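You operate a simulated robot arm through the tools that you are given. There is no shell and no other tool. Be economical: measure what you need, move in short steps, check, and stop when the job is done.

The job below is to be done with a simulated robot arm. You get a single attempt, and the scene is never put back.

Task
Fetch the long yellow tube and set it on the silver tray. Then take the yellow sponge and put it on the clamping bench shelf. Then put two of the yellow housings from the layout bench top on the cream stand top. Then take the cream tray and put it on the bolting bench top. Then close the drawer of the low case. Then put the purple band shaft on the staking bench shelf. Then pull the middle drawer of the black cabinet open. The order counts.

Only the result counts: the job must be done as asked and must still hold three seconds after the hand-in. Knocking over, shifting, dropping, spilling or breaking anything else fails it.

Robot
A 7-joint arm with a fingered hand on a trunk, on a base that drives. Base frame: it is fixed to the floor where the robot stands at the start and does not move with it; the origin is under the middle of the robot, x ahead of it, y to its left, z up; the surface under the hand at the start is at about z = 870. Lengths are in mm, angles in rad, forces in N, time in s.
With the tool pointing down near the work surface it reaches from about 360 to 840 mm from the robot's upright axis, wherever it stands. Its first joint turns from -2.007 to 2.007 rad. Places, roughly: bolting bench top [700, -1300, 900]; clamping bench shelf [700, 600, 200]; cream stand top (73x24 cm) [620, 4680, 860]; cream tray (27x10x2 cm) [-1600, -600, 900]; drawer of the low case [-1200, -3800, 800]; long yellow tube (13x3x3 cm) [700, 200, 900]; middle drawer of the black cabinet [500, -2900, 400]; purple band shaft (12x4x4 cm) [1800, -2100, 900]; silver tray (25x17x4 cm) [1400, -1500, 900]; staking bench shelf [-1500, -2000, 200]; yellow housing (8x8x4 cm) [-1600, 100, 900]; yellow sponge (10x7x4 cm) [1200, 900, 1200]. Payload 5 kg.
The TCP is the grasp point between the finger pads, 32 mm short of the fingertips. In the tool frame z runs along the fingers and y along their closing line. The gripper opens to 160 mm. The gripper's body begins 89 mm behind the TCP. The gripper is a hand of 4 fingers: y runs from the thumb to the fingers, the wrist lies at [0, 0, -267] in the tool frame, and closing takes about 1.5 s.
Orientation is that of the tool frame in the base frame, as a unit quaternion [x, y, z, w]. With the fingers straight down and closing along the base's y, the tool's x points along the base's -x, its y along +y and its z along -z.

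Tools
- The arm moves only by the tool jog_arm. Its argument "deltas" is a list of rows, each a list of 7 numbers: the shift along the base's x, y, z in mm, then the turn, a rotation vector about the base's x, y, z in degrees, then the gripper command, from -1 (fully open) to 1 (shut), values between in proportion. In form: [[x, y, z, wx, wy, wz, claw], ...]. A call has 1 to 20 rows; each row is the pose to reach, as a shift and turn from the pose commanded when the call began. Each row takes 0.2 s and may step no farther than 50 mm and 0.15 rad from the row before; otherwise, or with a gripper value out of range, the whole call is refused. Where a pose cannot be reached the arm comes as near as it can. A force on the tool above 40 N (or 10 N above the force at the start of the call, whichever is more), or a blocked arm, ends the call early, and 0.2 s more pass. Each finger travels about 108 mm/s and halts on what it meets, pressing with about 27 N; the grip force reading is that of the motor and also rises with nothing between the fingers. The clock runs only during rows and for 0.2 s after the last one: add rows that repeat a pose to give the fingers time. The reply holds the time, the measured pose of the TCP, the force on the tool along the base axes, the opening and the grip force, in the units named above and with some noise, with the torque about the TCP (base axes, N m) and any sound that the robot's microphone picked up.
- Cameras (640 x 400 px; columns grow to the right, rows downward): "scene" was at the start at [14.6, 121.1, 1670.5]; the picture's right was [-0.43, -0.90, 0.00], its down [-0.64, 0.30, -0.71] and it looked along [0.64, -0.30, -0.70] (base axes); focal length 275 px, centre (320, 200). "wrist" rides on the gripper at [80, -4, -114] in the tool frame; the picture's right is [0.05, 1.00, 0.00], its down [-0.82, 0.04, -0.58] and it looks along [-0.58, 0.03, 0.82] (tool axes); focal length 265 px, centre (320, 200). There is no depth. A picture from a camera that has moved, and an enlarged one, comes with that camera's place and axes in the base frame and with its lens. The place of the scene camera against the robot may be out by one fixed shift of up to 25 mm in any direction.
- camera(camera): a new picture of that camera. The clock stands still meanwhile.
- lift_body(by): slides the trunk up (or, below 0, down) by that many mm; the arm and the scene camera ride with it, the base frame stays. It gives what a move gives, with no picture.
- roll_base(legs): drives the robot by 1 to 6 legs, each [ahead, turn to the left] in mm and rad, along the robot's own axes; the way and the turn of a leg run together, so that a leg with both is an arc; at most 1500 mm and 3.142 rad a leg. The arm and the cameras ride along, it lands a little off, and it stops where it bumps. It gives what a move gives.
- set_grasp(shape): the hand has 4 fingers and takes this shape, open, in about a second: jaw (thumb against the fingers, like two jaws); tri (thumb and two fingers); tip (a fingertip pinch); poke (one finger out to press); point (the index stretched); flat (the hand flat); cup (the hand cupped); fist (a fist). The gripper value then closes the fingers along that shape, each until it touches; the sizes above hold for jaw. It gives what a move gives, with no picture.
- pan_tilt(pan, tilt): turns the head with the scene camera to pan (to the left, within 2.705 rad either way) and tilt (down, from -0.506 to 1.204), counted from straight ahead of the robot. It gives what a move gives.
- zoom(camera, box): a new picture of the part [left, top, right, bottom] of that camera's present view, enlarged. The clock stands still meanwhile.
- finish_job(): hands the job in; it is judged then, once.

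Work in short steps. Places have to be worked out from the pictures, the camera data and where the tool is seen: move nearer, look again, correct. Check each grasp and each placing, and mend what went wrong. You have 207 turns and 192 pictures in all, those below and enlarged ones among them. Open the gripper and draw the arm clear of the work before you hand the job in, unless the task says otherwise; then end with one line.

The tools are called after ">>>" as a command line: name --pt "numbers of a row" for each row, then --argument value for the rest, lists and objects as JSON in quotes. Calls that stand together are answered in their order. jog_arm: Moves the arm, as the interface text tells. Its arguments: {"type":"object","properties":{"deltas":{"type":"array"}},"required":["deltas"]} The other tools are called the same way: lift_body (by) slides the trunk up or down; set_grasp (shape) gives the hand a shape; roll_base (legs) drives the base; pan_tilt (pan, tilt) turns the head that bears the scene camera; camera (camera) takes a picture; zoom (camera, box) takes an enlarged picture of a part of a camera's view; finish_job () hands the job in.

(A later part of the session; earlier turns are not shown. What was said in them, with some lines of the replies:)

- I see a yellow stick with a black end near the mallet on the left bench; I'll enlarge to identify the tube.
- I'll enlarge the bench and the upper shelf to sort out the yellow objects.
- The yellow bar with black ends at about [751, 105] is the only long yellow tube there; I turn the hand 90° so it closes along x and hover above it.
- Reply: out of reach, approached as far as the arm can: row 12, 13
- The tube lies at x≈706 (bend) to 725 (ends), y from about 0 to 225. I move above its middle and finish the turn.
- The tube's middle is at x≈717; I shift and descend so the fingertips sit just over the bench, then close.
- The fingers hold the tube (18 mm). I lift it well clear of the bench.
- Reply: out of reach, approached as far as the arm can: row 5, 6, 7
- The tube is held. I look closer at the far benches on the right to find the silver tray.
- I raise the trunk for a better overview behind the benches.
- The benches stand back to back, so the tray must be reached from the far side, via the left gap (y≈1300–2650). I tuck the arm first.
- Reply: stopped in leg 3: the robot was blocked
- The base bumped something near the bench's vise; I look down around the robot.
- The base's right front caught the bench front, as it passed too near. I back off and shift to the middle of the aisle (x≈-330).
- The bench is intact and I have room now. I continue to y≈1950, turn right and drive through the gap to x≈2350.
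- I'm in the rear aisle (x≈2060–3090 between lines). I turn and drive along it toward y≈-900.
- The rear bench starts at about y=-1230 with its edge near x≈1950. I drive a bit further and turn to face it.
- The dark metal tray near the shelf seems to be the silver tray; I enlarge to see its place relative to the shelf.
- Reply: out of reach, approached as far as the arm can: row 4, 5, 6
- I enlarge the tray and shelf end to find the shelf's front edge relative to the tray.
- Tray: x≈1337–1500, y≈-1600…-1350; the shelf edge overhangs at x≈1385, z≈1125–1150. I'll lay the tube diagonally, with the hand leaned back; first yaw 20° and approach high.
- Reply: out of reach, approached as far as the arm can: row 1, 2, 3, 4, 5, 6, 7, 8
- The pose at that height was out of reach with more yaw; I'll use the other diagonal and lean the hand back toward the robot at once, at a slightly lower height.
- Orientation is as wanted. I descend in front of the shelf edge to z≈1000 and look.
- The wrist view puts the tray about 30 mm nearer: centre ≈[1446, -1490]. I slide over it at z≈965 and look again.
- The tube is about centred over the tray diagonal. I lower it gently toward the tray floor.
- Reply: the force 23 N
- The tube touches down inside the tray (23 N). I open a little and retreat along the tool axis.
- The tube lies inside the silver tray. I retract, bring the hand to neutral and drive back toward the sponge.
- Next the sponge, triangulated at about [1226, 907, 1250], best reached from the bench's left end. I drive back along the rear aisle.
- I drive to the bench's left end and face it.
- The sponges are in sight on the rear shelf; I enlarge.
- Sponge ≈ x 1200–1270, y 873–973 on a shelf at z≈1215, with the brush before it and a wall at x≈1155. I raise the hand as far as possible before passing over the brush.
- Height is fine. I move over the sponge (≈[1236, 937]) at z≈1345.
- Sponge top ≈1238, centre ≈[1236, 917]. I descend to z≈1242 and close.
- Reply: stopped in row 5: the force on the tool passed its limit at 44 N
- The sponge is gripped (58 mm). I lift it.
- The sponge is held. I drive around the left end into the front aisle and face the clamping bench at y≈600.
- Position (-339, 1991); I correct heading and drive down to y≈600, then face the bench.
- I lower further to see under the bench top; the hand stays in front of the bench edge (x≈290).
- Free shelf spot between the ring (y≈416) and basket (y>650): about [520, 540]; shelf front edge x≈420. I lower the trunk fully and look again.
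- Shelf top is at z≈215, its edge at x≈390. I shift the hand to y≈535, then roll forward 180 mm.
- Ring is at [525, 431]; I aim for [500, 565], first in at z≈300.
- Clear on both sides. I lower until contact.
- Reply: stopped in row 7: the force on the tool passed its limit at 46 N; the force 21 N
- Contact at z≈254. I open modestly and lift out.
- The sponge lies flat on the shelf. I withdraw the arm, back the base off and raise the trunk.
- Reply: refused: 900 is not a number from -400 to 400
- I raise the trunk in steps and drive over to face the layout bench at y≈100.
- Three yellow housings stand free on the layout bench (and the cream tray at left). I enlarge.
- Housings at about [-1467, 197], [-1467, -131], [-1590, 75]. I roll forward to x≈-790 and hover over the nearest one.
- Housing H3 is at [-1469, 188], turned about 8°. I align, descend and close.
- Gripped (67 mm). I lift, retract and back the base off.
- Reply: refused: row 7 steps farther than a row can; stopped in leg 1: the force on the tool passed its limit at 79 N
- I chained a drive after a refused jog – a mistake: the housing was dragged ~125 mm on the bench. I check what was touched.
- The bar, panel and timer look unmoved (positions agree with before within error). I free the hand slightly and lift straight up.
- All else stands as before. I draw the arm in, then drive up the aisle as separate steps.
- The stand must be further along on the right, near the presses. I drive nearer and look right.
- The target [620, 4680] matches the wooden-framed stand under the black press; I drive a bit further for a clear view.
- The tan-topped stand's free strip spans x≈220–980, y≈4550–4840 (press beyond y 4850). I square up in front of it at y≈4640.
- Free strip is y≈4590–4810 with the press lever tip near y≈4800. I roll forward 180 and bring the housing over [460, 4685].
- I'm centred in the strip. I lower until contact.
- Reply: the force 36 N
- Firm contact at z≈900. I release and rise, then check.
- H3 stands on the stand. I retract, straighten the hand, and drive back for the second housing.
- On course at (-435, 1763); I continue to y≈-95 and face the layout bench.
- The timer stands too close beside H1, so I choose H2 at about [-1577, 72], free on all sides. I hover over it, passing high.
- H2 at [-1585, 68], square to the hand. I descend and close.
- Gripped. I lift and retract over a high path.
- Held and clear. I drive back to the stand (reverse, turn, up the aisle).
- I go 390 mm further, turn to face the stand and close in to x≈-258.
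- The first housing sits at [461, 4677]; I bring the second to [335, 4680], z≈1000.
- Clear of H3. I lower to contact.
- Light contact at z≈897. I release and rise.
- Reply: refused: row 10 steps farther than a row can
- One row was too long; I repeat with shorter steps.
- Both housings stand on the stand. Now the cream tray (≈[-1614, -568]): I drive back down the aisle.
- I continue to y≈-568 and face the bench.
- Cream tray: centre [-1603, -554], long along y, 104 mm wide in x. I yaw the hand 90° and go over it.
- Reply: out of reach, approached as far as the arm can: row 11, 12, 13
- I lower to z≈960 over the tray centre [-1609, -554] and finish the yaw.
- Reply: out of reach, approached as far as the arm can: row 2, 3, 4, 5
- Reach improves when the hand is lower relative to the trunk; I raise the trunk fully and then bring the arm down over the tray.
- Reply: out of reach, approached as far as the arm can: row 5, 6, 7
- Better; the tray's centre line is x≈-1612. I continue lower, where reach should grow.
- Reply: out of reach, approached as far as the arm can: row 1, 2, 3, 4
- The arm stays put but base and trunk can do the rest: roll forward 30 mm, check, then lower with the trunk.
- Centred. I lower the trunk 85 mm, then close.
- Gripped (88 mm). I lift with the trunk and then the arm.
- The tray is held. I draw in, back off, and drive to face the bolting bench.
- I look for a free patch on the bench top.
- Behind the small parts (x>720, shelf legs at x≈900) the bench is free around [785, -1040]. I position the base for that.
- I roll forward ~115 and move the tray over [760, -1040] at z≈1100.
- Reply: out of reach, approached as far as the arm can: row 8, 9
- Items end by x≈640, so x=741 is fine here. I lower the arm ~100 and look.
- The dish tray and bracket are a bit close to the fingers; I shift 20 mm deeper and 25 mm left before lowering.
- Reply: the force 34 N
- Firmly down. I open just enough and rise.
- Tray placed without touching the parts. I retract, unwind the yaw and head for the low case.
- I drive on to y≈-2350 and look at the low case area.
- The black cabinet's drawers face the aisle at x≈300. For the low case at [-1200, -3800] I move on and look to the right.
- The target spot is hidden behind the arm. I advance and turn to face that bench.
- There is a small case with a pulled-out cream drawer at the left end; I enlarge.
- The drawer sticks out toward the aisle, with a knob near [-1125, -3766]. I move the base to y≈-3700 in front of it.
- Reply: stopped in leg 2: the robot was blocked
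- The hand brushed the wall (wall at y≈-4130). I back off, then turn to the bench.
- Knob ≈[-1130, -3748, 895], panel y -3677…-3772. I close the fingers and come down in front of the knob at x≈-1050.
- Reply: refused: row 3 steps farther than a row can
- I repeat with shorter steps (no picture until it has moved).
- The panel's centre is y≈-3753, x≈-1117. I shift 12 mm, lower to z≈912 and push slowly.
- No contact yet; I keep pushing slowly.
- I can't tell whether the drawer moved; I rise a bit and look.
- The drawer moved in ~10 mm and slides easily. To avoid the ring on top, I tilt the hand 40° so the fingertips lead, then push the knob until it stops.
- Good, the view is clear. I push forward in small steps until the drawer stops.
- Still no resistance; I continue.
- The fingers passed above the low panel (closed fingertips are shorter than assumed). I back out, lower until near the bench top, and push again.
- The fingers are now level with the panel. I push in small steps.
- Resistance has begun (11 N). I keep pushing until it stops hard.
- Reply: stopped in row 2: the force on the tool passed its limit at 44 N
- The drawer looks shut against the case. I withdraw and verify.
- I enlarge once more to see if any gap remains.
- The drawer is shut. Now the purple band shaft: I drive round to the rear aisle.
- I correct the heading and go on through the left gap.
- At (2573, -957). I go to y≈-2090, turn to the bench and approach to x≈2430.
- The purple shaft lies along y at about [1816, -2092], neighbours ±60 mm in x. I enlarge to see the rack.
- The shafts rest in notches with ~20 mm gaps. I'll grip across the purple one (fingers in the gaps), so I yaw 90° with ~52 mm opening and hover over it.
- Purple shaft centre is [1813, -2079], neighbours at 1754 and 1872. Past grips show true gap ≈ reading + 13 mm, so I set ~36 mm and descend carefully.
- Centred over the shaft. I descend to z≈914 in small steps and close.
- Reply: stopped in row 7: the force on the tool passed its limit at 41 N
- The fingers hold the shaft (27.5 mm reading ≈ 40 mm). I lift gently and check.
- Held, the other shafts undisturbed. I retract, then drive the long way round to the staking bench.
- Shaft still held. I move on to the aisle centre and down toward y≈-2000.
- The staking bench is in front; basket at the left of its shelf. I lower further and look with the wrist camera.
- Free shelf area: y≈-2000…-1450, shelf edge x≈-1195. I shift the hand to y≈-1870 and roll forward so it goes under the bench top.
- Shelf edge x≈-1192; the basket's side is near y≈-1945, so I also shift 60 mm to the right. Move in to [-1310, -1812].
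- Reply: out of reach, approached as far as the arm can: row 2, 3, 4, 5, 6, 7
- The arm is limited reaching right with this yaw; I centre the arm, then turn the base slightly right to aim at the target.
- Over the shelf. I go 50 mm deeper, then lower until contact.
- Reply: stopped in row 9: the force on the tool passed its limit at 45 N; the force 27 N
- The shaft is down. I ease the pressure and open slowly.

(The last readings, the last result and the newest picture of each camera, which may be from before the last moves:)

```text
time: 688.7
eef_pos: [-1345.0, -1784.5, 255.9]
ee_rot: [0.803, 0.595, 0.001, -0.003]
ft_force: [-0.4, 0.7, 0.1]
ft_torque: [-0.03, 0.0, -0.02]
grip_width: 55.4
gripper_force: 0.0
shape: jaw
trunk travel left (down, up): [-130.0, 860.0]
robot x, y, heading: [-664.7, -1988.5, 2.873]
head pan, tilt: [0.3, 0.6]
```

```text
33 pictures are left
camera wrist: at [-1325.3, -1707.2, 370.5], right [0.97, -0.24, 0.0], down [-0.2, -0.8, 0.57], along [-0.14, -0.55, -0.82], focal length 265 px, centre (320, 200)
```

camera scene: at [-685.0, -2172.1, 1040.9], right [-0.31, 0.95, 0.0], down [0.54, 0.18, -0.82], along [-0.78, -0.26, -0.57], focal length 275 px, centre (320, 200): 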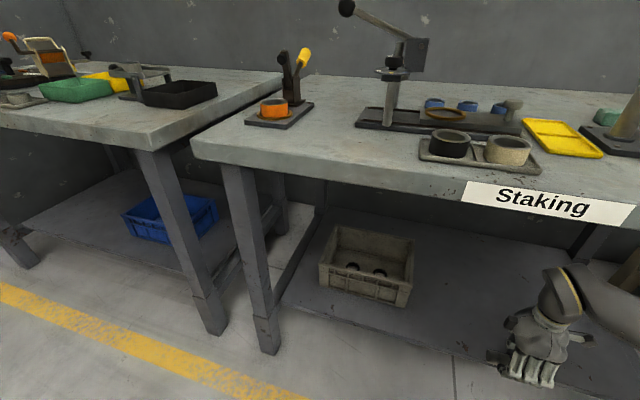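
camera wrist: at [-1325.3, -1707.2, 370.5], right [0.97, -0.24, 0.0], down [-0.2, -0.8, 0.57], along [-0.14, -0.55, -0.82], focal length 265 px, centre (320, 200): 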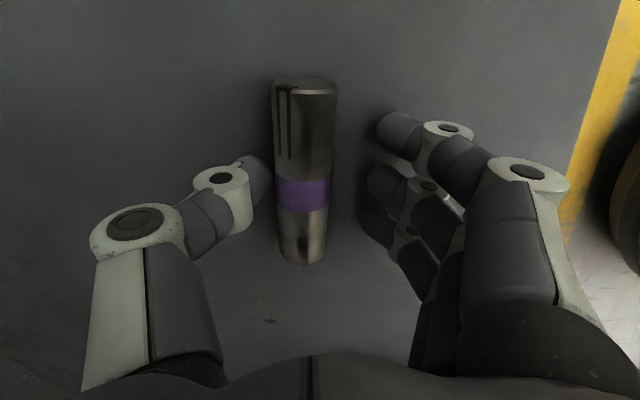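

The shaft leans toward the thumb; I wait a second and look whether it rolls.

>>> jog_arm --pt "0 0 0 0 0 0 0.3" --pt "0 0 0 0 0 0 0.3" --pt "0 0 0 0 0 0 0.3" --pt "0 0 0 0 0 0 0.3" --pt "0 0 0 0 0 0 0.3" --pt "0 0 0 0 0 0 0.3" --pt "0 0 0 0 0 0 0.3" --pt "0 0 0 0 0 0 0.3"

>>> camera --camera "wrist"

```text
time: 690.5
eef_pos: [-1344.4, -1785.9, 256.4]
ee_rot: [0.803, 0.596, 0.001, -0.004]
ft_force: [-0.1, -0.5, 0.1]
ft_torque: [-0.05, -0.02, 0.02]
grip_width: 55.6
gripper_force: 0.1
shape: jaw
trunk travel left (down, up): [-130.0, 860.0]
robot x, y, heading: [-666.6, -1986.1, 2.873]
head pan, tilt: [0.3, 0.6]
```

```text
32 pictures are left
camera wrist: at [-1325.3, -1707.2, 370.5], right [0.97, -0.24, 0.0], down [-0.2, -0.8, 0.57], along [-0.14, -0.55, -0.82], focal length 265 px, centre (320, 200)
```

wrist: 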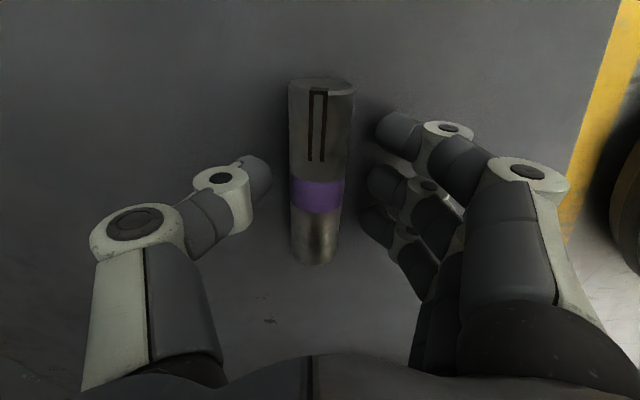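

It rolls slowly between the fingers; I let it settle inside the hand for 4 s.

>>> jog_arm --pt "0 0 0 0 0 0 0.3" --pt "0 0 0 0 0 0 0.3" --pt "0 0 0 0 0 0 0.3" --pt "0 0 0 0 0 0 0.3" --pt "0 0 0 0 0 0 0.3" --pt "0 0 0 0 0 0 0.3" --pt "0 0 0 0 0 0 0.3" --pt "0 0 0 0 0 0 0.3" --pt "0 0 0 0 0 0 0.3" --pt "0 0 0 0 0 0 0.3" --pt "0 0 0 0 0 0 0.3" --pt "0 0 0 0 0 0 0.3" --pt "0 0 0 0 0 0 0.3" --pt "0 0 0 0 0 0 0.3" --pt "0 0 0 0 0 0 0.3" --pt "0 0 0 0 0 0 0.3" --pt "0 0 0 0 0 0 0.3" --pt "0 0 0 0 0 0 0.3" --pt "0 0 0 0 0 0 0.3" --pt "0 0 0 0 0 0 0.3"

>>> camera --camera "wrist"

```text
time: 694.7
eef_pos: [-1343.8, -1786.6, 256.1]
ee_rot: [0.804, 0.595, 0.002, -0.004]
ft_force: [0.1, 0.5, 0.8]
ft_torque: [-0.04, 0.01, 0.03]
grip_width: 55.3
gripper_force: 0.0
shape: jaw
trunk travel left (down, up): [-130.0, 860.0]
robot x, y, heading: [-661.1, -1992.5, 2.872]
head pan, tilt: [0.3, 0.6]
```

```text
31 pictures are left
camera wrist: at [-1325.3, -1707.2, 370.5], right [0.97, -0.24, 0.0], down [-0.2, -0.8, 0.57], along [-0.14, -0.55, -0.82], focal length 265 px, centre (320, 200)
```

wrist: 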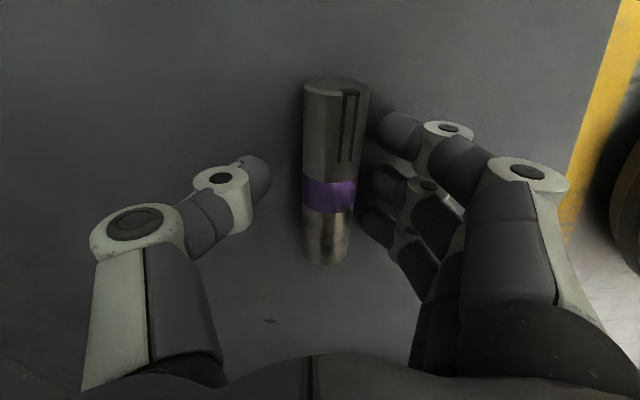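

It has slowed and is near the right fingers. I wait once more.

>>> jog_arm --pt "0 0 0 0 0 0 0.3" --pt "0 0 0 0 0 0 0.3" --pt "0 0 0 0 0 0 0.3" --pt "0 0 0 0 0 0 0.3" --pt "0 0 0 0 0 0 0.3" --pt "0 0 0 0 0 0 0.3" --pt "0 0 0 0 0 0 0.3" --pt "0 0 0 0 0 0 0.3" --pt "0 0 0 0 0 0 0.3" --pt "0 0 0 0 0 0 0.3" --pt "0 0 0 0 0 0 0.3" --pt "0 0 0 0 0 0 0.3" --pt "0 0 0 0 0 0 0.3" --pt "0 0 0 0 0 0 0.3" --pt "0 0 0 0 0 0 0.3" --pt "0 0 0 0 0 0 0.3" --pt "0 0 0 0 0 0 0.3" --pt "0 0 0 0 0 0 0.3" --pt "0 0 0 0 0 0 0.3" --pt "0 0 0 0 0 0 0.3"

>>> camera --camera "wrist"

```text
time: 698.9
eef_pos: [-1344.9, -1785.4, 256.0]
ee_rot: [0.803, 0.595, 0.002, -0.003]
ft_force: [-0.5, 0.1, 0.3]
ft_torque: [0.01, -0.01, 0.0]
grip_width: 55.5
gripper_force: 0.1
shape: jaw
trunk travel left (down, up): [-130.0, 860.0]
robot x, y, heading: [-664.0, -1985.1, 2.872]
head pan, tilt: [0.3, 0.6]
```

```text
30 pictures are left
camera wrist: at [-1325.3, -1707.2, 370.5], right [0.97, -0.24, 0.0], down [-0.2, -0.8, 0.57], along [-0.14, -0.55, -0.82], focal length 265 px, centre (320, 200)
```

wrist: 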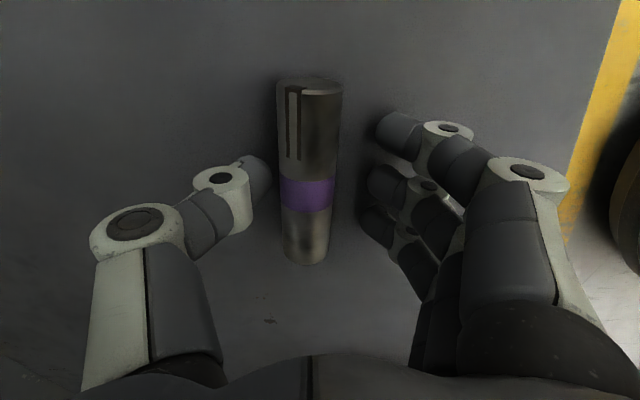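

It still drifts slowly. I narrow the fingers around it (a few mm play) so the bounces die out, wait, then open slowly.

>>> jog_arm --pt "0 0 0 0 0 0 0.38" --pt "0 0 0 0 0 0 0.45" --pt "0 0 0 0 0 0 0.52" --pt "0 0 0 0 0 0 0.58" --pt "0 0 0 0 0 0 0.61" --pt "0 0 0 0 0 0 0.61" --pt "0 0 0 0 0 0 0.61" --pt "0 0 0 0 0 0 0.61" --pt "0 0 0 0 0 0 0.61" --pt "0 0 0 0 0 0 0.61" --pt "0 0 0 0 0 0 0.61" --pt "0 0 0 0 0 0 0.61" --pt "0 0 0 0 0 0 0.61" --pt "0 0 0 0 0 0 0.61" --pt "0 0 0 0 0 0 0.61" --pt "0 0 0 0 0 0 0.61" --pt "0 0 0 0 0 0 0.61" --pt "0 0 0 0 0 0 0.61" --pt "0 0 0 0 0 0 0.61" --pt "0 0 0 0 0 0 0.61"

>>> jog_arm --pt "0 0 0 0 0 0 0.61" --pt "0 0 0 0 0 0 0.61" --pt "0 0 0 0 0 0 0.61" --pt "0 0 0 0 0 0 0.61" --pt "0 0 0 0 0 0 0.61" --pt "0 0 0 0 0 0 0.6" --pt "0 0 0 0 0 0 0.59" --pt "0 0 0 0 0 0 0.58" --pt "0 0 0 0 0 0 0.57" --pt "0 0 0 0 0 0 0.56" --pt "0 0 0 0 0 0 0.55" --pt "0 0 0 0 0 0 0.54" --pt "0 0 0 0 0 0 0.52" --pt "0 0 0 0 0 0 0.5" --pt "0 0 0 0 0 0 0.47" --pt "0 0 0 0 0 0 0.44" --pt "0 0 0 0 0 0 0.4" --pt "0 0 0 0 0 0 0.36" --pt "0 0 0 0 0 0 0.32" --pt "0 0 0 0 0 0 0.28"

>>> camera --camera "wrist"

```text
time: 703.1
eef_pos: [-1344.1, -1786.1, 256.3]
ee_rot: [0.803, 0.596, 0.001, -0.003]
ft_force: [-0.3, 0.3, -0.7]
ft_torque: [-0.02, 0.02, 0.0]
grip_width: 31.8
gripper_force: 0.0
shape: jaw
trunk travel left (down, up): [-130.0, 860.0]
robot x, y, heading: [-663.8, -1987.5, 2.869]
head pan, tilt: [0.3, 0.6]
```

```text
time: 707.3
eef_pos: [-1343.9, -1784.5, 256.6]
ee_rot: [0.804, 0.595, 0.002, -0.004]
ft_force: [-0.6, 0.6, 0.0]
ft_torque: [-0.03, 0.02, -0.01]
grip_width: 56.9
gripper_force: 0.1
shape: jaw
trunk travel left (down, up): [-130.0, 860.0]
robot x, y, heading: [-662.0, -1986.4, 2.869]
head pan, tilt: [0.3, 0.6]
```

```text
29 pictures are left
camera wrist: at [-1325.3, -1707.2, 370.5], right [0.97, -0.24, 0.0], down [-0.2, -0.8, 0.57], along [-0.14, -0.55, -0.82], focal length 265 px, centre (320, 200)
```

wrist: 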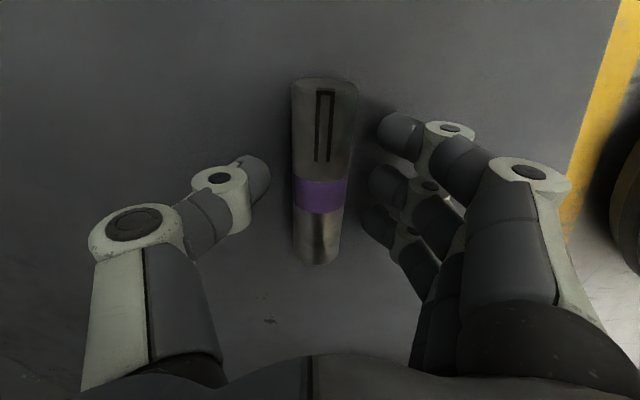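

Centred now; I wait 3 s and compare.

>>> jog_arm --pt "0 0 0 0 0 0 0.28" --pt "0 0 0 0 0 0 0.28" --pt "0 0 0 0 0 0 0.28" --pt "0 0 0 0 0 0 0.28" --pt "0 0 0 0 0 0 0.28" --pt "0 0 0 0 0 0 0.28" --pt "0 0 0 0 0 0 0.28" --pt "0 0 0 0 0 0 0.28" --pt "0 0 0 0 0 0 0.28" --pt "0 0 0 0 0 0 0.28" --pt "0 0 0 0 0 0 0.28" --pt "0 0 0 0 0 0 0.28" --pt "0 0 0 0 0 0 0.28" --pt "0 0 0 0 0 0 0.28" --pt "0 0 0 0 0 0 0.28" --pt "0 0 0 0 0 0 0.28"

>>> camera --camera "wrist"

```text
time: 710.7
eef_pos: [-1343.2, -1785.3, 254.7]
ee_rot: [0.803, 0.595, 0.002, -0.004]
ft_force: [-0.3, -0.3, -0.4]
ft_torque: [0.02, -0.02, 0.0]
grip_width: 57.1
gripper_force: 0.0
shape: jaw
trunk travel left (down, up): [-130.0, 860.0]
robot x, y, heading: [-664.2, -1989.9, 2.872]
head pan, tilt: [0.3, 0.6]
```

```text
28 pictures are left
camera wrist: at [-1325.3, -1707.2, 370.5], right [0.97, -0.24, 0.0], down [-0.2, -0.8, 0.57], along [-0.14, -0.55, -0.82], focal length 265 px, centre (320, 200)
```

wrist: 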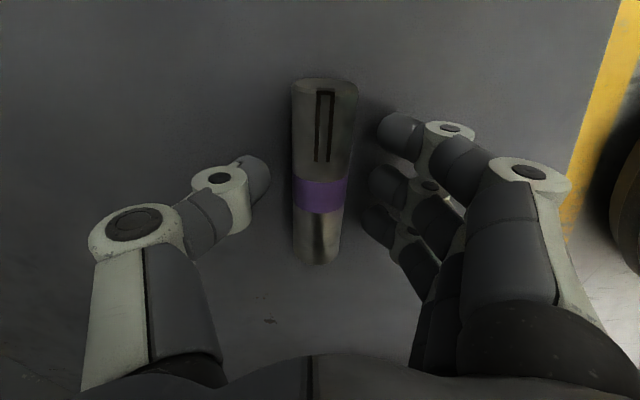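

It is at rest. I lift straight up and withdraw along the arm direction.

>>> jog_arm --pt "0 0 15 0 0 0 0.28" --pt "0 0 40 0 0 0 0.28" --pt "0 0 75 0 0 0 0.28" --pt "0 0 85 0 0 0 0.28" --pt "42 -12 85 0 0 0 0.28" --pt "84 -24 85 0 0 0 0.28" --pt "126 -36 85 0 0 0 0.28" --pt "168 -48 85 0 0 0 0.28" --pt "210 -60 85 0 0 0 0.28"

>>> roll_base --legs '[[-320, 0]]'

>>> zoom --camera "scene" --box '[320, 150, 640, 350]'

```text
time: 712.7
eef_pos: [-1135.3, -1844.9, 340.5]
ee_rot: [0.804, 0.595, 0.002, -0.001]
ft_force: [0.3, 0.1, -0.4]
ft_torque: [-0.02, -0.01, -0.02]
grip_width: 57.1
gripper_force: 0.0
shape: jaw
out of reach, approached as far as the arm can: row 4
trunk travel left (down, up): [-130.0, 860.0]
robot x, y, heading: [-663.6, -1986.8, 2.87]
head pan, tilt: [0.3, 0.6]
```

```text
time: 714.8
eef_pos: [-830.7, -1927.7, 340.6]
ee_rot: [0.805, 0.594, 0.002, -0.004]
ft_force: [-0.2, -0.7, -0.9]
ft_torque: [-0.04, 0.0, -0.01]
grip_width: 57.6
gripper_force: 0.0
shape: jaw
trunk travel left (down, up): [-130.0, 860.0]
robot x, y, heading: [-357.8, -2073.8, 2.867]
head pan, tilt: [0.3, 0.6]
```

```text
2.00 times, centred on (480, 250) of scene
camera zoom: at [-432.0, -2243.8, 1040.9], right [-0.02, 1.0, 0.0], down [0.56, 0.01, -0.83], along [-0.82, -0.02, -0.56], focal length 550 px, centre (0, 100)
```

zoom: 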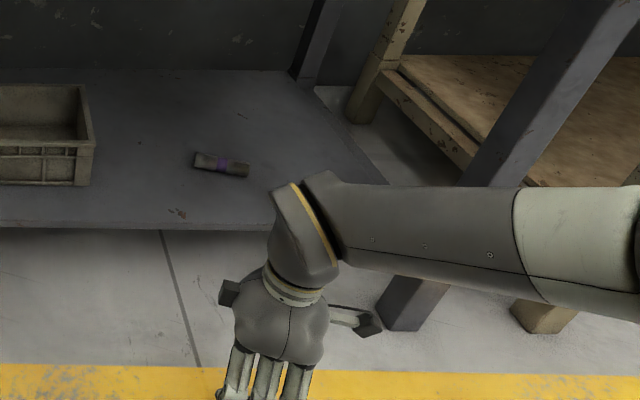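

The shaft rests on the shelf. Now the cabinet: I drive to y≈-2910 and face it.

>>> roll_base --legs '[[0, 1.845], [840, 0], [0, 1.571]]'

>>> lift_body --by 300

>>> pan_tilt --pan 0.2 --tilt 0.6

>>> camera --camera "scene"

```text
time: 727.5
eef_pos: [107.4, -2928.5, 340.5]
ee_rot: [-0.695, 0.719, -0.004, -0.001]
ft_force: [0.3, -0.6, -0.1]
ft_torque: [0.02, 0.02, -0.01]
grip_width: 57.3
gripper_force: 0.1
shape: jaw
trunk travel left (down, up): [-130.0, 860.0]
robot x, y, heading: [-386.0, -2915.0, -0.006]
head pan, tilt: [0.3, 0.6]
```

```text
time: 730.5
eef_pos: [108.7, -2928.1, 640.1]
ee_rot: [-0.695, 0.719, -0.004, -0.001]
ft_force: [-0.4, -0.5, 0.7]
ft_torque: [0.01, 0.03, 0.01]
grip_width: 57.2
gripper_force: 0.1
shape: jaw
trunk travel left (down, up): [-430.0, 560.0]
robot x, y, heading: [-386.5, -2911.4, -0.01]
head pan, tilt: [0.3, 0.6]
```

```text
time: 731.2
eef_pos: [107.4, -2929.4, 640.5]
ee_rot: [-0.695, 0.719, -0.003, -0.001]
ft_force: [0.1, -0.1, -0.5]
ft_torque: [0.01, 0.0, 0.03]
grip_width: 57.4
gripper_force: 0.0
shape: jaw
trunk travel left (down, up): [-430.0, 560.0]
robot x, y, heading: [-388.0, -2907.5, -0.011]
head pan, tilt: [0.201, 0.6]
```

```text
26 pictures are left
camera scene: at [-355.8, -2737.8, 1340.9], right [0.19, -0.98, 0.0], down [-0.55, -0.11, -0.83], along [0.81, 0.16, -0.56], focal length 275 px, centre (320, 200)
```

scene: 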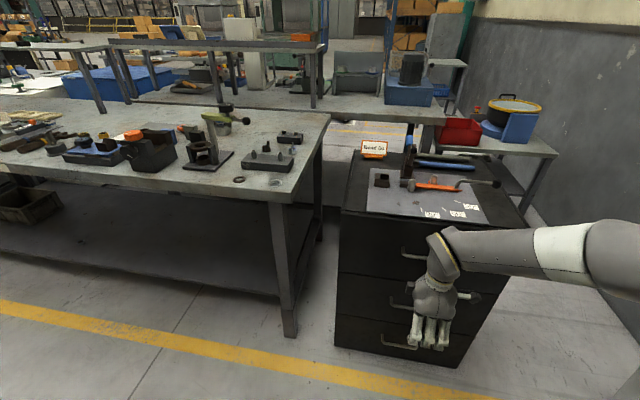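

I see three drawers with bar handles. I enlarge the front.

>>> zoom --camera "scene" --box '[320, 190, 540, 380]'

```text
2.11 times, centred on (430, 285) of scene
camera zoom: at [-355.8, -2737.8, 1340.9], right [0.19, -0.98, 0.0], down [-0.55, -0.11, -0.83], along [0.81, 0.16, -0.56], focal length 579 px, centre (88, 21)
```

zoom: 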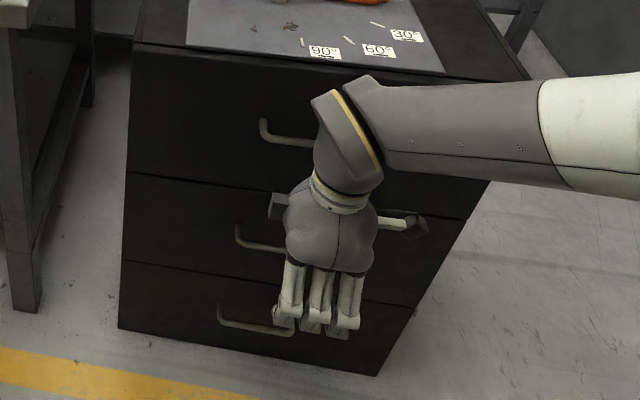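

Middle handle: bar at about x≈280, y -2883…-3019, z≈448. I pitch the hand to point forward (closing vertical) while staying clear of the front.

>>> jog_arm --pt "9 -2 0 0 -8 0 -0.25" --pt "18 -4 0 0 -16 0 -0.25" --pt "27 -6 0 0 -24 0 -0.25" --pt "36 -8 0 0 -32 0 -0.25" --pt "45 -10 0 0 -40 0 -0.25" --pt "54 -12 0 0 -48 0 -0.25" --pt "63 -14 0 0 -56 0 -0.25" --pt "72 -16 0 0 -64 0 -0.25" --pt "81 -18 0 0 -72 0 -0.25" --pt "90 -20 0 0 -80 0 -0.25" --pt "100 -22 0 0 -88 0 -0.25" --pt "105 -22 0 0 -90 0 -0.25" --pt "105 -22 0 0 -90 0 -0.25"

>>> camera --camera "scene"

```text
time: 734.2
eef_pos: [212.6, -3038.2, 636.0]
ee_rot: [0.664, -0.536, 0.364, -0.373]
ft_force: [-0.1, -1.4, 0.1]
ft_torque: [0.04, 0.02, 0.05]
grip_width: 99.6
gripper_force: 0.2
shape: jaw
out of reach, approached as far as the arm can: row 4, 5, 6, 7, 8, 9, 10, 11, 12, 13
trunk travel left (down, up): [-430.0, 560.0]
robot x, y, heading: [-382.7, -2913.2, -0.01]
head pan, tilt: [0.201, 0.6]
stopped in row 13: the arm was blocked; the commanded pose is now the measured one
```

```text
24 pictures are left
camera scene: at [-356.7, -2738.6, 1341.1], right [0.19, -0.98, 0.0], down [-0.55, -0.11, -0.83], along [0.81, 0.16, -0.56], focal length 275 px, centre (320, 200)
```

scene: 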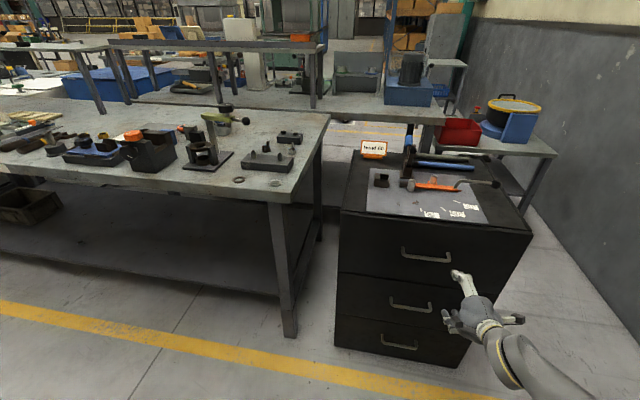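

The pose got awkward so close in, but a ~60° pitch suffices. I back the base 170 mm and re-pose with the arm further extended.

>>> roll_base --legs '[[-170, 0]]'

>>> jog_arm --pt "20 12 0 0.8 0.5 -1.6 -0.25" --pt "45 25 0 1.5 1 -3.1 -0.25" --pt "70 40 0 2.3 1.6 -4.7 -0.25" --pt "95 55 0 3 2.1 -6.2 -0.25" --pt "120 70 0 3.8 2.6 -7.8 -0.25" --pt "140 85 0 4.55 3.1 -9.35 -0.25" --pt "140 85 0 4.55 3.1 -9.35 -0.25"

```text
time: 735.7
eef_pos: [40.4, -3035.8, 635.6]
ee_rot: [0.665, -0.536, 0.363, -0.372]
ft_force: [1.0, 0.5, 0.0]
ft_torque: [-0.02, 0.01, 0.02]
grip_width: 99.7
gripper_force: 0.1
shape: jaw
trunk travel left (down, up): [-430.0, 560.0]
robot x, y, heading: [-556.6, -2909.8, -0.01]
head pan, tilt: [0.201, 0.6]
```

```text
time: 737.3
eef_pos: [173.1, -2976.2, 651.3]
ee_rot: [0.615, -0.614, 0.349, -0.35]
ft_force: [0.7, -0.2, -0.4]
ft_torque: [0.01, -0.06, 0.0]
grip_width: 99.9
gripper_force: 0.0
shape: jaw
out of reach, approached as far as the arm can: row 2, 3, 4, 5, 6, 7
trunk travel left (down, up): [-430.0, 560.0]
robot x, y, heading: [-559.1, -2910.2, -0.015]
head pan, tilt: [0.201, 0.6]
```

Orientation is right. I nudge heading and lower the trunk to handle height, then look.

>>> roll_base --legs '[[0, 0.03]]'

>>> lift_body --by -200

>>> camera --camera "wrist"

>>> zoom --camera "scene" --box '[320, 150, 520, 290]'

```text
time: 738.0
eef_pos: [175.1, -2954.1, 653.2]
ee_rot: [0.624, -0.605, 0.343, -0.356]
ft_force: [0.2, -0.4, 0.2]
ft_torque: [-0.01, -0.02, 0.0]
grip_width: 99.7
gripper_force: 0.1
shape: jaw
trunk travel left (down, up): [-430.0, 560.0]
robot x, y, heading: [-559.3, -2910.0, 0.019]
head pan, tilt: [0.201, 0.6]
```

```text
time: 740.2
eef_pos: [174.3, -2953.5, 452.5]
ee_rot: [0.624, -0.604, 0.343, -0.357]
ft_force: [0.9, -0.2, 0.6]
ft_torque: [-0.05, 0.0, -0.01]
grip_width: 99.9
gripper_force: 0.0
shape: jaw
trunk travel left (down, up): [-230.0, 760.0]
robot x, y, heading: [-557.4, -2909.7, 0.015]
head pan, tilt: [0.201, 0.6]
```

```text
23 pictures are left
camera wrist: at [80.8, -3035.5, 514.0], right [-0.51, -0.07, -0.86], down [-0.55, 0.8, 0.26], along [0.67, 0.6, -0.44], focal length 265 px, centre (320, 200)
```

wrist: 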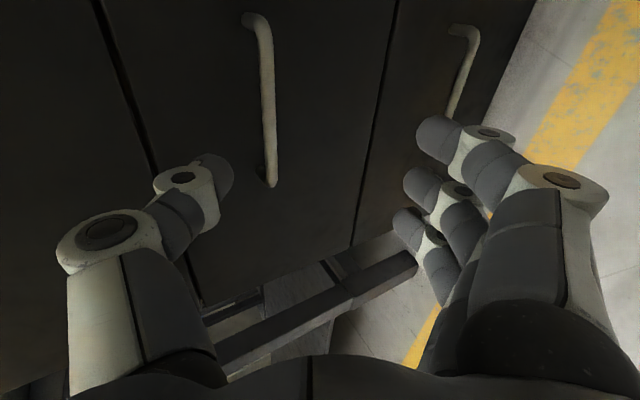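

```text
2.86 times, centred on (420, 220) of scene
camera zoom: at [-533.3, -2735.1, 1140.9], right [0.22, -0.98, 0.0], down [-0.55, -0.12, -0.83], along [0.81, 0.18, -0.56], focal length 786 px, centre (34, 143)
```

zoom: 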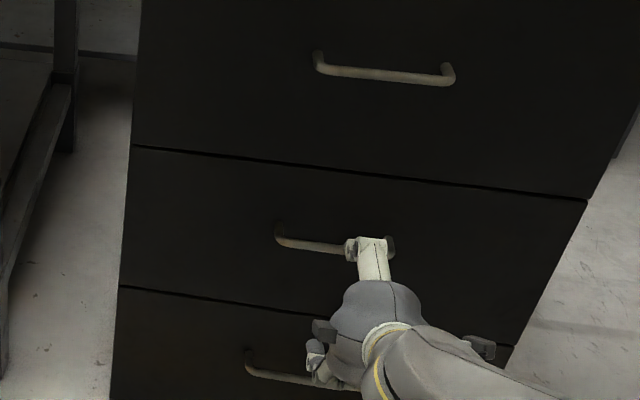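

The bar is at about x≈288, z≈440, y -2893…-3023. I try to pitch ~15° flatter and narrow the grip, staying in place.

>>> jog_arm --pt "0 0 0 0 -5 0 0.2" --pt "0 0 0 0 -10 0 0.5" --pt "0 0 0 0 -15 0 0.5" --pt "0 0 0 0 -15 0 0.5"

```text
time: 741.2
eef_pos: [175.7, -2952.6, 451.8]
ee_rot: [0.625, -0.604, 0.343, -0.356]
ft_force: [0.0, 0.5, -0.2]
ft_torque: [-0.01, -0.01, -0.01]
grip_width: 40.8
gripper_force: 0.0
shape: jaw
out of reach, approached as far as the arm can: row 1, 2, 3, 4
trunk travel left (down, up): [-230.0, 760.0]
robot x, y, heading: [-559.2, -2912.5, 0.018]
head pan, tilt: [0.201, 0.6]
```

Pitch 59° is the limit; it works with a narrow aperture (~38 mm). I narrow the grip and roll the base forward 90 mm so the bar enters between the fingers.

>>> jog_arm --pt "0 0 0 0 0 0 0.6" --pt "0 0 0 0 0 0 0.66" --pt "0 0 0 0 0 0 0.66"

>>> roll_base --legs '[[75, 0]]'

>>> camera --camera "wrist"

```text
time: 742.0
eef_pos: [174.6, -2952.7, 452.3]
ee_rot: [0.624, -0.604, 0.343, -0.356]
ft_force: [-0.3, 0.0, 0.1]
ft_torque: [0.0, 0.01, 0.0]
grip_width: 27.5
gripper_force: 0.2
shape: jaw
trunk travel left (down, up): [-230.0, 760.0]
robot x, y, heading: [-560.0, -2907.8, 0.022]
head pan, tilt: [0.201, 0.6]
```

```text
time: 743.0
eef_pos: [249.2, -2952.6, 452.1]
ee_rot: [0.624, -0.605, 0.343, -0.356]
ft_force: [0.9, 0.3, 0.8]
ft_torque: [-0.01, -0.02, 0.0]
grip_width: 27.7
gripper_force: 0.0
shape: jaw
trunk travel left (down, up): [-230.0, 760.0]
robot x, y, heading: [-483.2, -2906.5, 0.017]
head pan, tilt: [0.201, 0.6]
```

```text
21 pictures are left
camera wrist: at [155.8, -3034.9, 514.0], right [-0.51, -0.07, -0.86], down [-0.54, 0.8, 0.26], along [0.67, 0.6, -0.44], focal length 265 px, centre (320, 200)
```

wrist: 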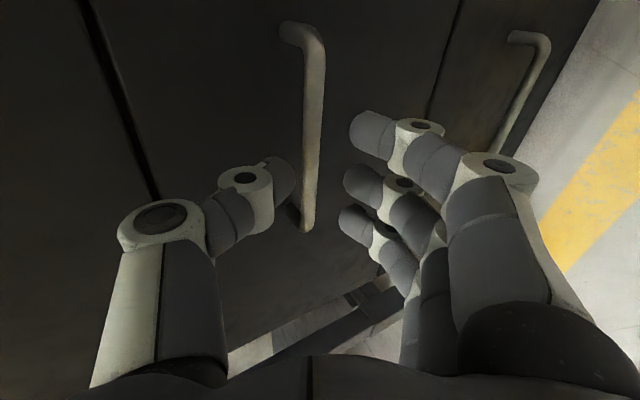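

The bar lies between thumb and fingers. I go 22 mm further and close.

>>> roll_base --legs '[[22, 0]]'

>>> camera --camera "wrist"

```text
time: 743.9
eef_pos: [270.6, -2952.3, 452.2]
ee_rot: [0.625, -0.604, 0.344, -0.356]
ft_force: [-0.2, -0.5, 0.5]
ft_torque: [0.0, 0.01, 0.01]
grip_width: 27.7
gripper_force: 0.1
shape: jaw
trunk travel left (down, up): [-230.0, 760.0]
robot x, y, heading: [-461.4, -2908.1, 0.02]
head pan, tilt: [0.201, 0.6]
```

```text
20 pictures are left
camera wrist: at [177.4, -3034.5, 513.9], right [-0.51, -0.07, -0.86], down [-0.54, 0.8, 0.26], along [0.67, 0.6, -0.44], focal length 265 px, centre (320, 200)
```

wrist: 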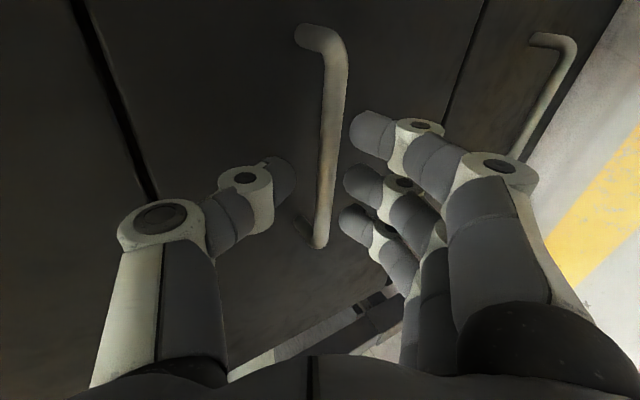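

Bar ≈[291, z 438], front face ≈324; the bar is ~7 mm from the fingertips. I creep 6 mm more and close.

>>> roll_base --legs '[[6, 0]]'

>>> jog_arm --pt "0 0 0 0 0 0 0.8" --pt "0 0 0 0 0 0 1" --pt "0 0 0 0 0 0 1" --pt "0 0 0 0 0 0 1" --pt "0 0 0 0 0 0 1"

>>> camera --camera "wrist"

```text
time: 744.6
eef_pos: [276.0, -2952.4, 452.0]
ee_rot: [0.625, -0.604, 0.344, -0.356]
ft_force: [0.5, -0.7, 0.5]
ft_torque: [0.01, -0.01, -0.01]
grip_width: 27.8
gripper_force: 0.2
shape: jaw
trunk travel left (down, up): [-230.0, 760.0]
robot x, y, heading: [-453.2, -2908.1, 0.017]
head pan, tilt: [0.201, 0.6]
```

```text
time: 745.8
eef_pos: [277.1, -2952.0, 452.2]
ee_rot: [0.625, -0.604, 0.343, -0.356]
ft_force: [-14.9, -0.7, 4.0]
ft_torque: [0.05, 0.19, 0.0]
grip_width: 0.5
gripper_force: 26.8
shape: jaw
trunk travel left (down, up): [-230.0, 760.0]
robot x, y, heading: [-459.1, -2905.6, 0.014]
head pan, tilt: [0.201, 0.6]
```

```text
19 pictures are left
camera wrist: at [182.7, -3034.3, 514.4], right [-0.51, -0.07, -0.86], down [-0.54, 0.8, 0.26], along [0.67, 0.6, -0.44], focal length 265 px, centre (320, 200)
```

wrist: 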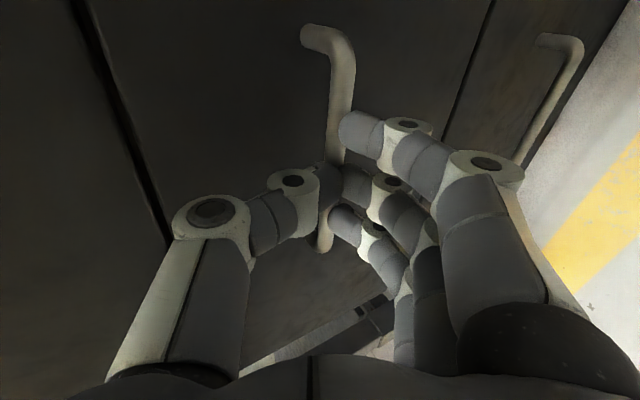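

The fingers have closed on the bar. I pull by reversing the base 80 mm and check.

>>> roll_base --legs '[[-80, 0]]'

>>> camera --camera "wrist"

```text
time: 746.9
eef_pos: [194.4, -2953.1, 452.1]
ee_rot: [0.624, -0.604, 0.343, -0.357]
ft_force: [0.2, 0.0, 1.0]
ft_torque: [-0.01, 0.0, -0.03]
grip_width: 0.1
gripper_force: 27.2
shape: jaw
trunk travel left (down, up): [-230.0, 760.0]
robot x, y, heading: [-539.2, -2907.5, 0.023]
head pan, tilt: [0.201, 0.6]
```

```text
18 pictures are left
camera wrist: at [101.1, -3035.5, 513.9], right [-0.51, -0.07, -0.86], down [-0.54, 0.8, 0.26], along [0.67, 0.6, -0.44], focal length 265 px, centre (320, 200)
```

wrist: 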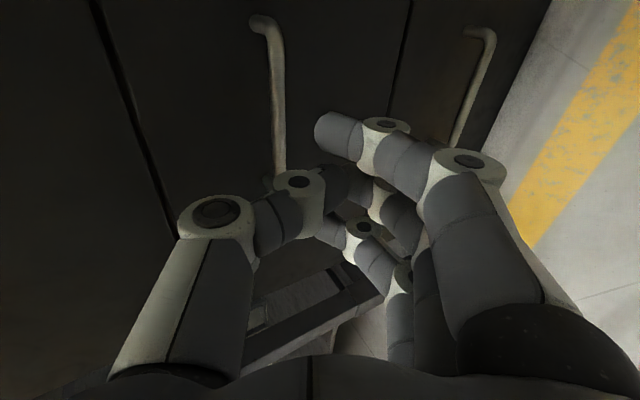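

The grip slipped at the fingertips, so I need the bar deeper. I re-open, rise 20 mm and enter along the tool axis with alternating base/trunk steps.

>>> jog_arm --pt "0 0 0 0 0 0 0.7" --pt "0 0 0 0 0 0 0.62" --pt "0 0 0 0 0 0 0.62"

>>> lift_body --by 20

>>> roll_base --legs '[[46, 0]]'

>>> lift_body --by -14

>>> roll_base --legs '[[24, 0]]'

>>> camera --camera "wrist"

```text
time: 747.6
eef_pos: [195.5, -2952.4, 452.1]
ee_rot: [0.625, -0.604, 0.343, -0.356]
ft_force: [0.2, 0.1, 0.0]
ft_torque: [0.02, -0.02, -0.01]
grip_width: 29.9
gripper_force: 0.2
shape: jaw
trunk travel left (down, up): [-230.0, 760.0]
robot x, y, heading: [-540.9, -2911.0, 0.021]
head pan, tilt: [0.201, 0.6]
```

```text
time: 748.3
eef_pos: [194.5, -2952.2, 471.7]
ee_rot: [0.625, -0.604, 0.343, -0.356]
ft_force: [0.0, 0.1, -0.2]
ft_torque: [0.02, -0.01, 0.04]
grip_width: 30.0
gripper_force: 0.0
shape: jaw
trunk travel left (down, up): [-250.0, 740.0]
robot x, y, heading: [-537.5, -2906.4, 0.021]
head pan, tilt: [0.201, 0.6]
```

```text
time: 749.2
eef_pos: [239.7, -2953.2, 471.5]
ee_rot: [0.625, -0.604, 0.343, -0.356]
ft_force: [0.2, 0.9, -1.1]
ft_torque: [-0.03, -0.01, -0.01]
grip_width: 29.7
gripper_force: 0.0
shape: jaw
trunk travel left (down, up): [-250.0, 740.0]
robot x, y, heading: [-495.1, -2910.1, 0.022]
head pan, tilt: [0.201, 0.6]
```

```text
time: 749.8
eef_pos: [240.4, -2951.3, 458.7]
ee_rot: [0.624, -0.605, 0.343, -0.357]
ft_force: [-0.2, 0.5, -0.4]
ft_torque: [0.03, -0.02, 0.03]
grip_width: 29.8
gripper_force: 0.0
shape: jaw
trunk travel left (down, up): [-236.0, 754.0]
robot x, y, heading: [-492.5, -2906.4, 0.019]
head pan, tilt: [0.201, 0.6]
```

```text
time: 750.6
eef_pos: [265.2, -2952.2, 459.1]
ee_rot: [0.624, -0.605, 0.344, -0.356]
ft_force: [-0.9, 0.6, 0.9]
ft_torque: [0.01, -0.04, 0.0]
grip_width: 29.8
gripper_force: 0.1
shape: jaw
trunk travel left (down, up): [-236.0, 754.0]
robot x, y, heading: [-467.0, -2903.4, 0.02]
head pan, tilt: [0.201, 0.6]
```

```text
17 pictures are left
camera wrist: at [170.9, -3034.4, 519.9], right [-0.51, -0.07, -0.86], down [-0.54, 0.8, 0.26], along [0.67, 0.6, -0.44], focal length 265 px, centre (320, 200)
```

wrist: 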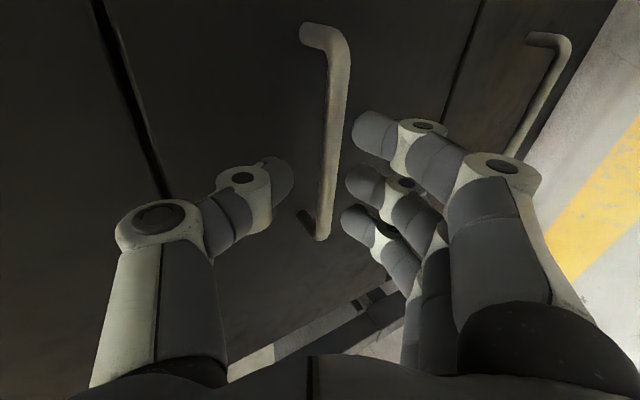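

The bar is just entering, slightly toward the lower fingers. I continue: down 9, forward 13, down 5, forward 10.

>>> lift_body --by -9

>>> roll_base --legs '[[13, 0]]'

>>> lift_body --by -5

>>> roll_base --legs '[[10, 0]]'

>>> camera --camera "wrist"

```text
time: 751.2
eef_pos: [263.8, -2951.0, 449.8]
ee_rot: [0.625, -0.605, 0.343, -0.356]
ft_force: [-0.3, -0.2, -0.3]
ft_torque: [-0.02, 0.02, -0.03]
grip_width: 29.9
gripper_force: 0.0
shape: jaw
trunk travel left (down, up): [-227.0, 763.0]
robot x, y, heading: [-465.4, -2906.4, 0.015]
head pan, tilt: [0.201, 0.6]
```

```text
time: 752.0
eef_pos: [277.5, -2951.3, 449.2]
ee_rot: [0.624, -0.605, 0.344, -0.356]
ft_force: [0.4, 0.3, -0.9]
ft_torque: [-0.01, -0.02, 0.0]
grip_width: 29.8
gripper_force: 0.2
shape: jaw
trunk travel left (down, up): [-227.0, 763.0]
robot x, y, heading: [-455.3, -2909.3, 0.022]
head pan, tilt: [0.201, 0.6]
```

```text
time: 752.5
eef_pos: [276.7, -2952.1, 444.7]
ee_rot: [0.624, -0.605, 0.343, -0.356]
ft_force: [0.5, 0.8, 0.9]
ft_torque: [0.01, -0.01, -0.01]
grip_width: 30.0
gripper_force: 0.0
shape: jaw
trunk travel left (down, up): [-222.0, 768.0]
robot x, y, heading: [-452.9, -2904.9, 0.016]
head pan, tilt: [0.201, 0.6]
```

```text
time: 753.3
eef_pos: [289.0, -2951.5, 444.0]
ee_rot: [0.625, -0.605, 0.343, -0.356]
ft_force: [-0.8, 1.2, -0.5]
ft_torque: [0.0, 0.0, 0.0]
grip_width: 29.6
gripper_force: 0.0
shape: jaw
trunk travel left (down, up): [-222.0, 768.0]
robot x, y, heading: [-442.8, -2910.5, 0.018]
head pan, tilt: [0.201, 0.6]
```

```text
16 pictures are left
camera wrist: at [194.1, -3034.1, 505.9], right [-0.51, -0.07, -0.86], down [-0.54, 0.8, 0.26], along [0.67, 0.6, -0.44], focal length 265 px, centre (320, 200)
```

wrist: 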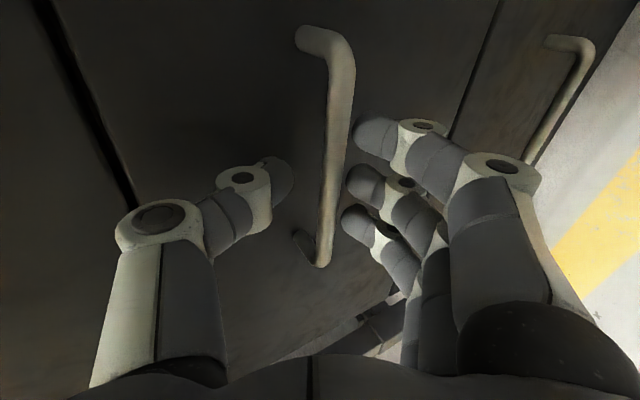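

The bar now sits nearer than the fingertips, i.e. well inside the grip. I close.

>>> jog_arm --pt "0 0 0 0 0 0 0.8" --pt "0 0 0 0 0 0 1" --pt "0 0 0 0 0 0 1" --pt "0 0 0 0 0 0 1" --pt "0 0 0 0 0 0 1"

>>> roll_base --legs '[[-50, 0]]'

>>> camera --camera "wrist"

```text
time: 754.5
eef_pos: [287.3, -2951.5, 444.1]
ee_rot: [0.625, -0.605, 0.343, -0.356]
ft_force: [-0.9, -0.1, -5.5]
ft_torque: [-0.01, 0.12, 0.03]
grip_width: 6.0
gripper_force: 26.8
shape: jaw
trunk travel left (down, up): [-222.0, 768.0]
robot x, y, heading: [-441.2, -2905.8, 0.016]
head pan, tilt: [0.201, 0.6]
```

```text
time: 755.4
eef_pos: [237.8, -2951.9, 443.9]
ee_rot: [0.624, -0.605, 0.342, -0.356]
ft_force: [0.6, 4.1, -8.2]
ft_torque: [0.02, 0.1, 0.09]
grip_width: 5.9
gripper_force: 27.2
shape: jaw
trunk travel left (down, up): [-222.0, 768.0]
robot x, y, heading: [-493.3, -2910.5, 0.02]
head pan, tilt: [0.201, 0.6]
```

```text
15 pictures are left
camera wrist: at [144.4, -3034.5, 505.4], right [-0.51, -0.07, -0.86], down [-0.54, 0.8, 0.26], along [0.67, 0.6, -0.44], focal length 265 px, centre (320, 200)
```

wrist: 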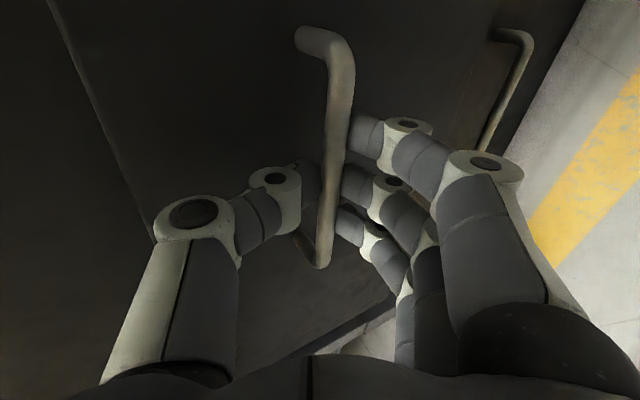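

The drawer follows (open 50 mm). I pull another 260 mm.

>>> roll_base --legs '[[-130, 0], [-130, 0]]'

>>> camera --camera "scene"

```text
time: 757.5
eef_pos: [-18.8, -2952.4, 443.8]
ee_rot: [0.626, -0.603, 0.341, -0.357]
ft_force: [0.5, 25.1, -8.1]
ft_torque: [0.37, 0.1, 0.28]
grip_width: 5.6
gripper_force: 26.6
shape: jaw
trunk travel left (down, up): [-222.0, 768.0]
robot x, y, heading: [-748.1, -2910.4, 0.024]
head pan, tilt: [0.201, 0.6]
```

```text
14 pictures are left
camera scene: at [-725.4, -2737.8, 1132.7], right [0.22, -0.98, 0.0], down [-0.55, -0.12, -0.82], along [0.8, 0.18, -0.57], focal length 275 px, centre (320, 200)
```

scene: 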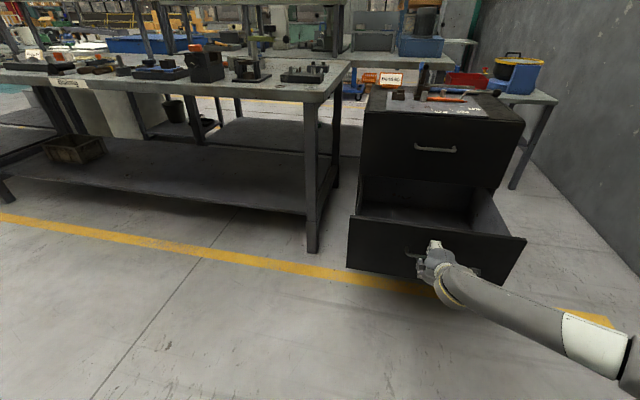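

Drawer is ~305 mm out. I pull a little more to be sure it's well open.

>>> roll_base --legs '[[-60, 0]]'

```text
time: 758.5
eef_pos: [-80.4, -2953.7, 444.9]
ee_rot: [0.627, -0.603, 0.342, -0.357]
ft_force: [0.5, 12.8, -6.6]
ft_torque: [0.2, 0.11, 0.15]
grip_width: 5.8
gripper_force: 27.1
shape: jaw
trunk travel left (down, up): [-222.0, 768.0]
robot x, y, heading: [-809.2, -2916.7, 0.019]
head pan, tilt: [0.201, 0.6]
```

Open ~367 mm. I release the bar and withdraw the hand along its axis with the arm.

>>> jog_arm --pt "0 0 0 0 0 0 0.7" --pt "0 0 0 0 0 0 0.5" --pt "0 0 0 0 0 0 0.45" --pt "-13 0 8 0 0 0 0.45" --pt "-30 0 18 0 0 0 0.45" --pt "-55 0 33 0 0 0 0.45" --pt "-80 0 48 0 0 0 0.45" --pt "-110 0 66 0 0 0 0.45" --pt "-140 0 84 0 0 0 0.45"

>>> camera --camera "scene"

```text
time: 760.5
eef_pos: [-218.5, -2949.8, 528.7]
ee_rot: [0.627, -0.602, 0.341, -0.358]
ft_force: [0.1, -0.2, 0.2]
ft_torque: [-0.01, 0.02, 0.0]
grip_width: 43.6
gripper_force: 0.2
shape: jaw
trunk travel left (down, up): [-222.0, 768.0]
robot x, y, heading: [-809.1, -2915.1, 0.021]
head pan, tilt: [0.201, 0.6]
```

```text
13 pictures are left
camera scene: at [-787.0, -2740.0, 1132.8], right [0.22, -0.98, 0.0], down [-0.55, -0.12, -0.82], along [0.8, 0.18, -0.57], focal length 275 px, centre (320, 200)
```

scene: 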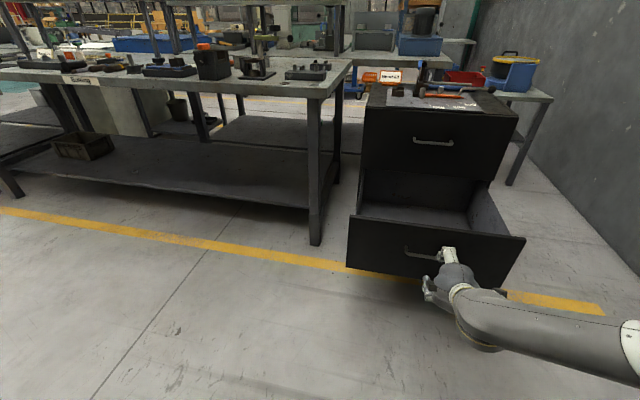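

The drawer is open and the hand is free. I check that the shaft is still on the staking shelf.

>>> pan_tilt --pan 2.0 --tilt 0.7

>>> camera --camera "scene"

```text
time: 762.3
eef_pos: [-218.6, -2949.5, 527.3]
ee_rot: [0.627, -0.602, 0.341, -0.356]
ft_force: [-0.4, 0.1, 0.3]
ft_torque: [-0.01, -0.04, 0.04]
grip_width: 43.3
gripper_force: 0.0
shape: jaw
trunk travel left (down, up): [-222.0, 768.0]
robot x, y, heading: [-809.1, -2917.4, 0.025]
head pan, tilt: [2.0, 0.7]
```

```text
12 pictures are left
camera scene: at [-910.6, -2682.8, 1124.3], right [0.9, 0.43, 0.0], down [0.28, -0.58, -0.77], along [-0.33, 0.69, -0.64], focal length 275 px, centre (320, 200)
```

scene: 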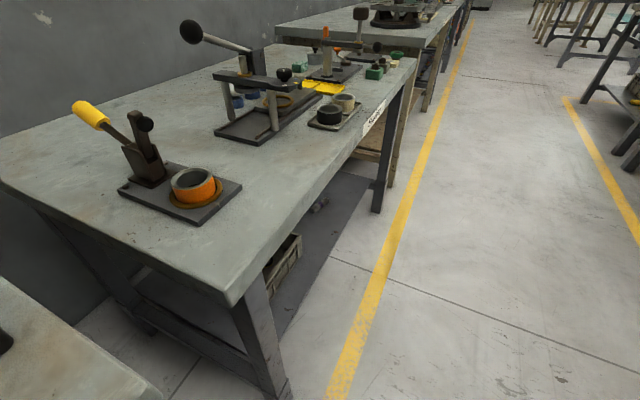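

>>> zoom --camera "scene" --box '[270, 170, 370, 240]'

```text
5.71 times, centred on (320, 205) of scene
camera zoom: at [-910.6, -2682.8, 1124.3], right [0.9, 0.43, 0.0], down [0.28, -0.58, -0.77], along [-0.33, 0.69, -0.64], focal length 1571 px, centre (320, 171)
```

zoom: 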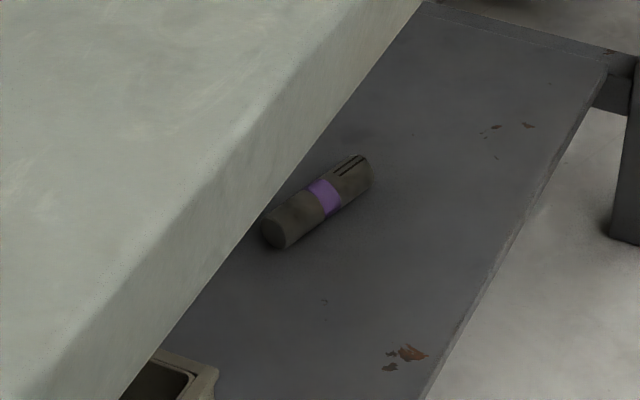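

The shaft rests on the shelf. I open the gripper fully with the arm clear and hand in.

>>> jog_arm --pt "-10 0 10 0 0 0 0" --pt "-20 0 20 0 0 0 -1" --pt "-20 0 20 0 0 0 -1" --pt "-20 0 20 0 0 0 -1"

>>> finish_job

```text
time: 763.3
eef_pos: [-236.4, -2953.6, 550.3]
ee_rot: [0.626, -0.603, 0.341, -0.358]
ft_force: [-0.1, 0.7, -0.2]
ft_torque: [-0.04, 0.02, 0.02]
grip_width: 159.9
gripper_force: 0.1
shape: jaw
out of reach, approached as far as the arm can: row 2, 3, 4
trunk travel left (down, up): [-222.0, 768.0]
robot x, y, heading: [-807.6, -2912.9, 0.022]
head pan, tilt: [2.0, 0.7]
```

```text
The job is handed in.
```

All seven steps were done in the order asked and the job is handed in. Along the way the base bumped the clamping bench, a gripped housing was dragged about 125 mm across the layout bench, and the hand brushed the wall; in the pictures afterwards nothing else looked moved.
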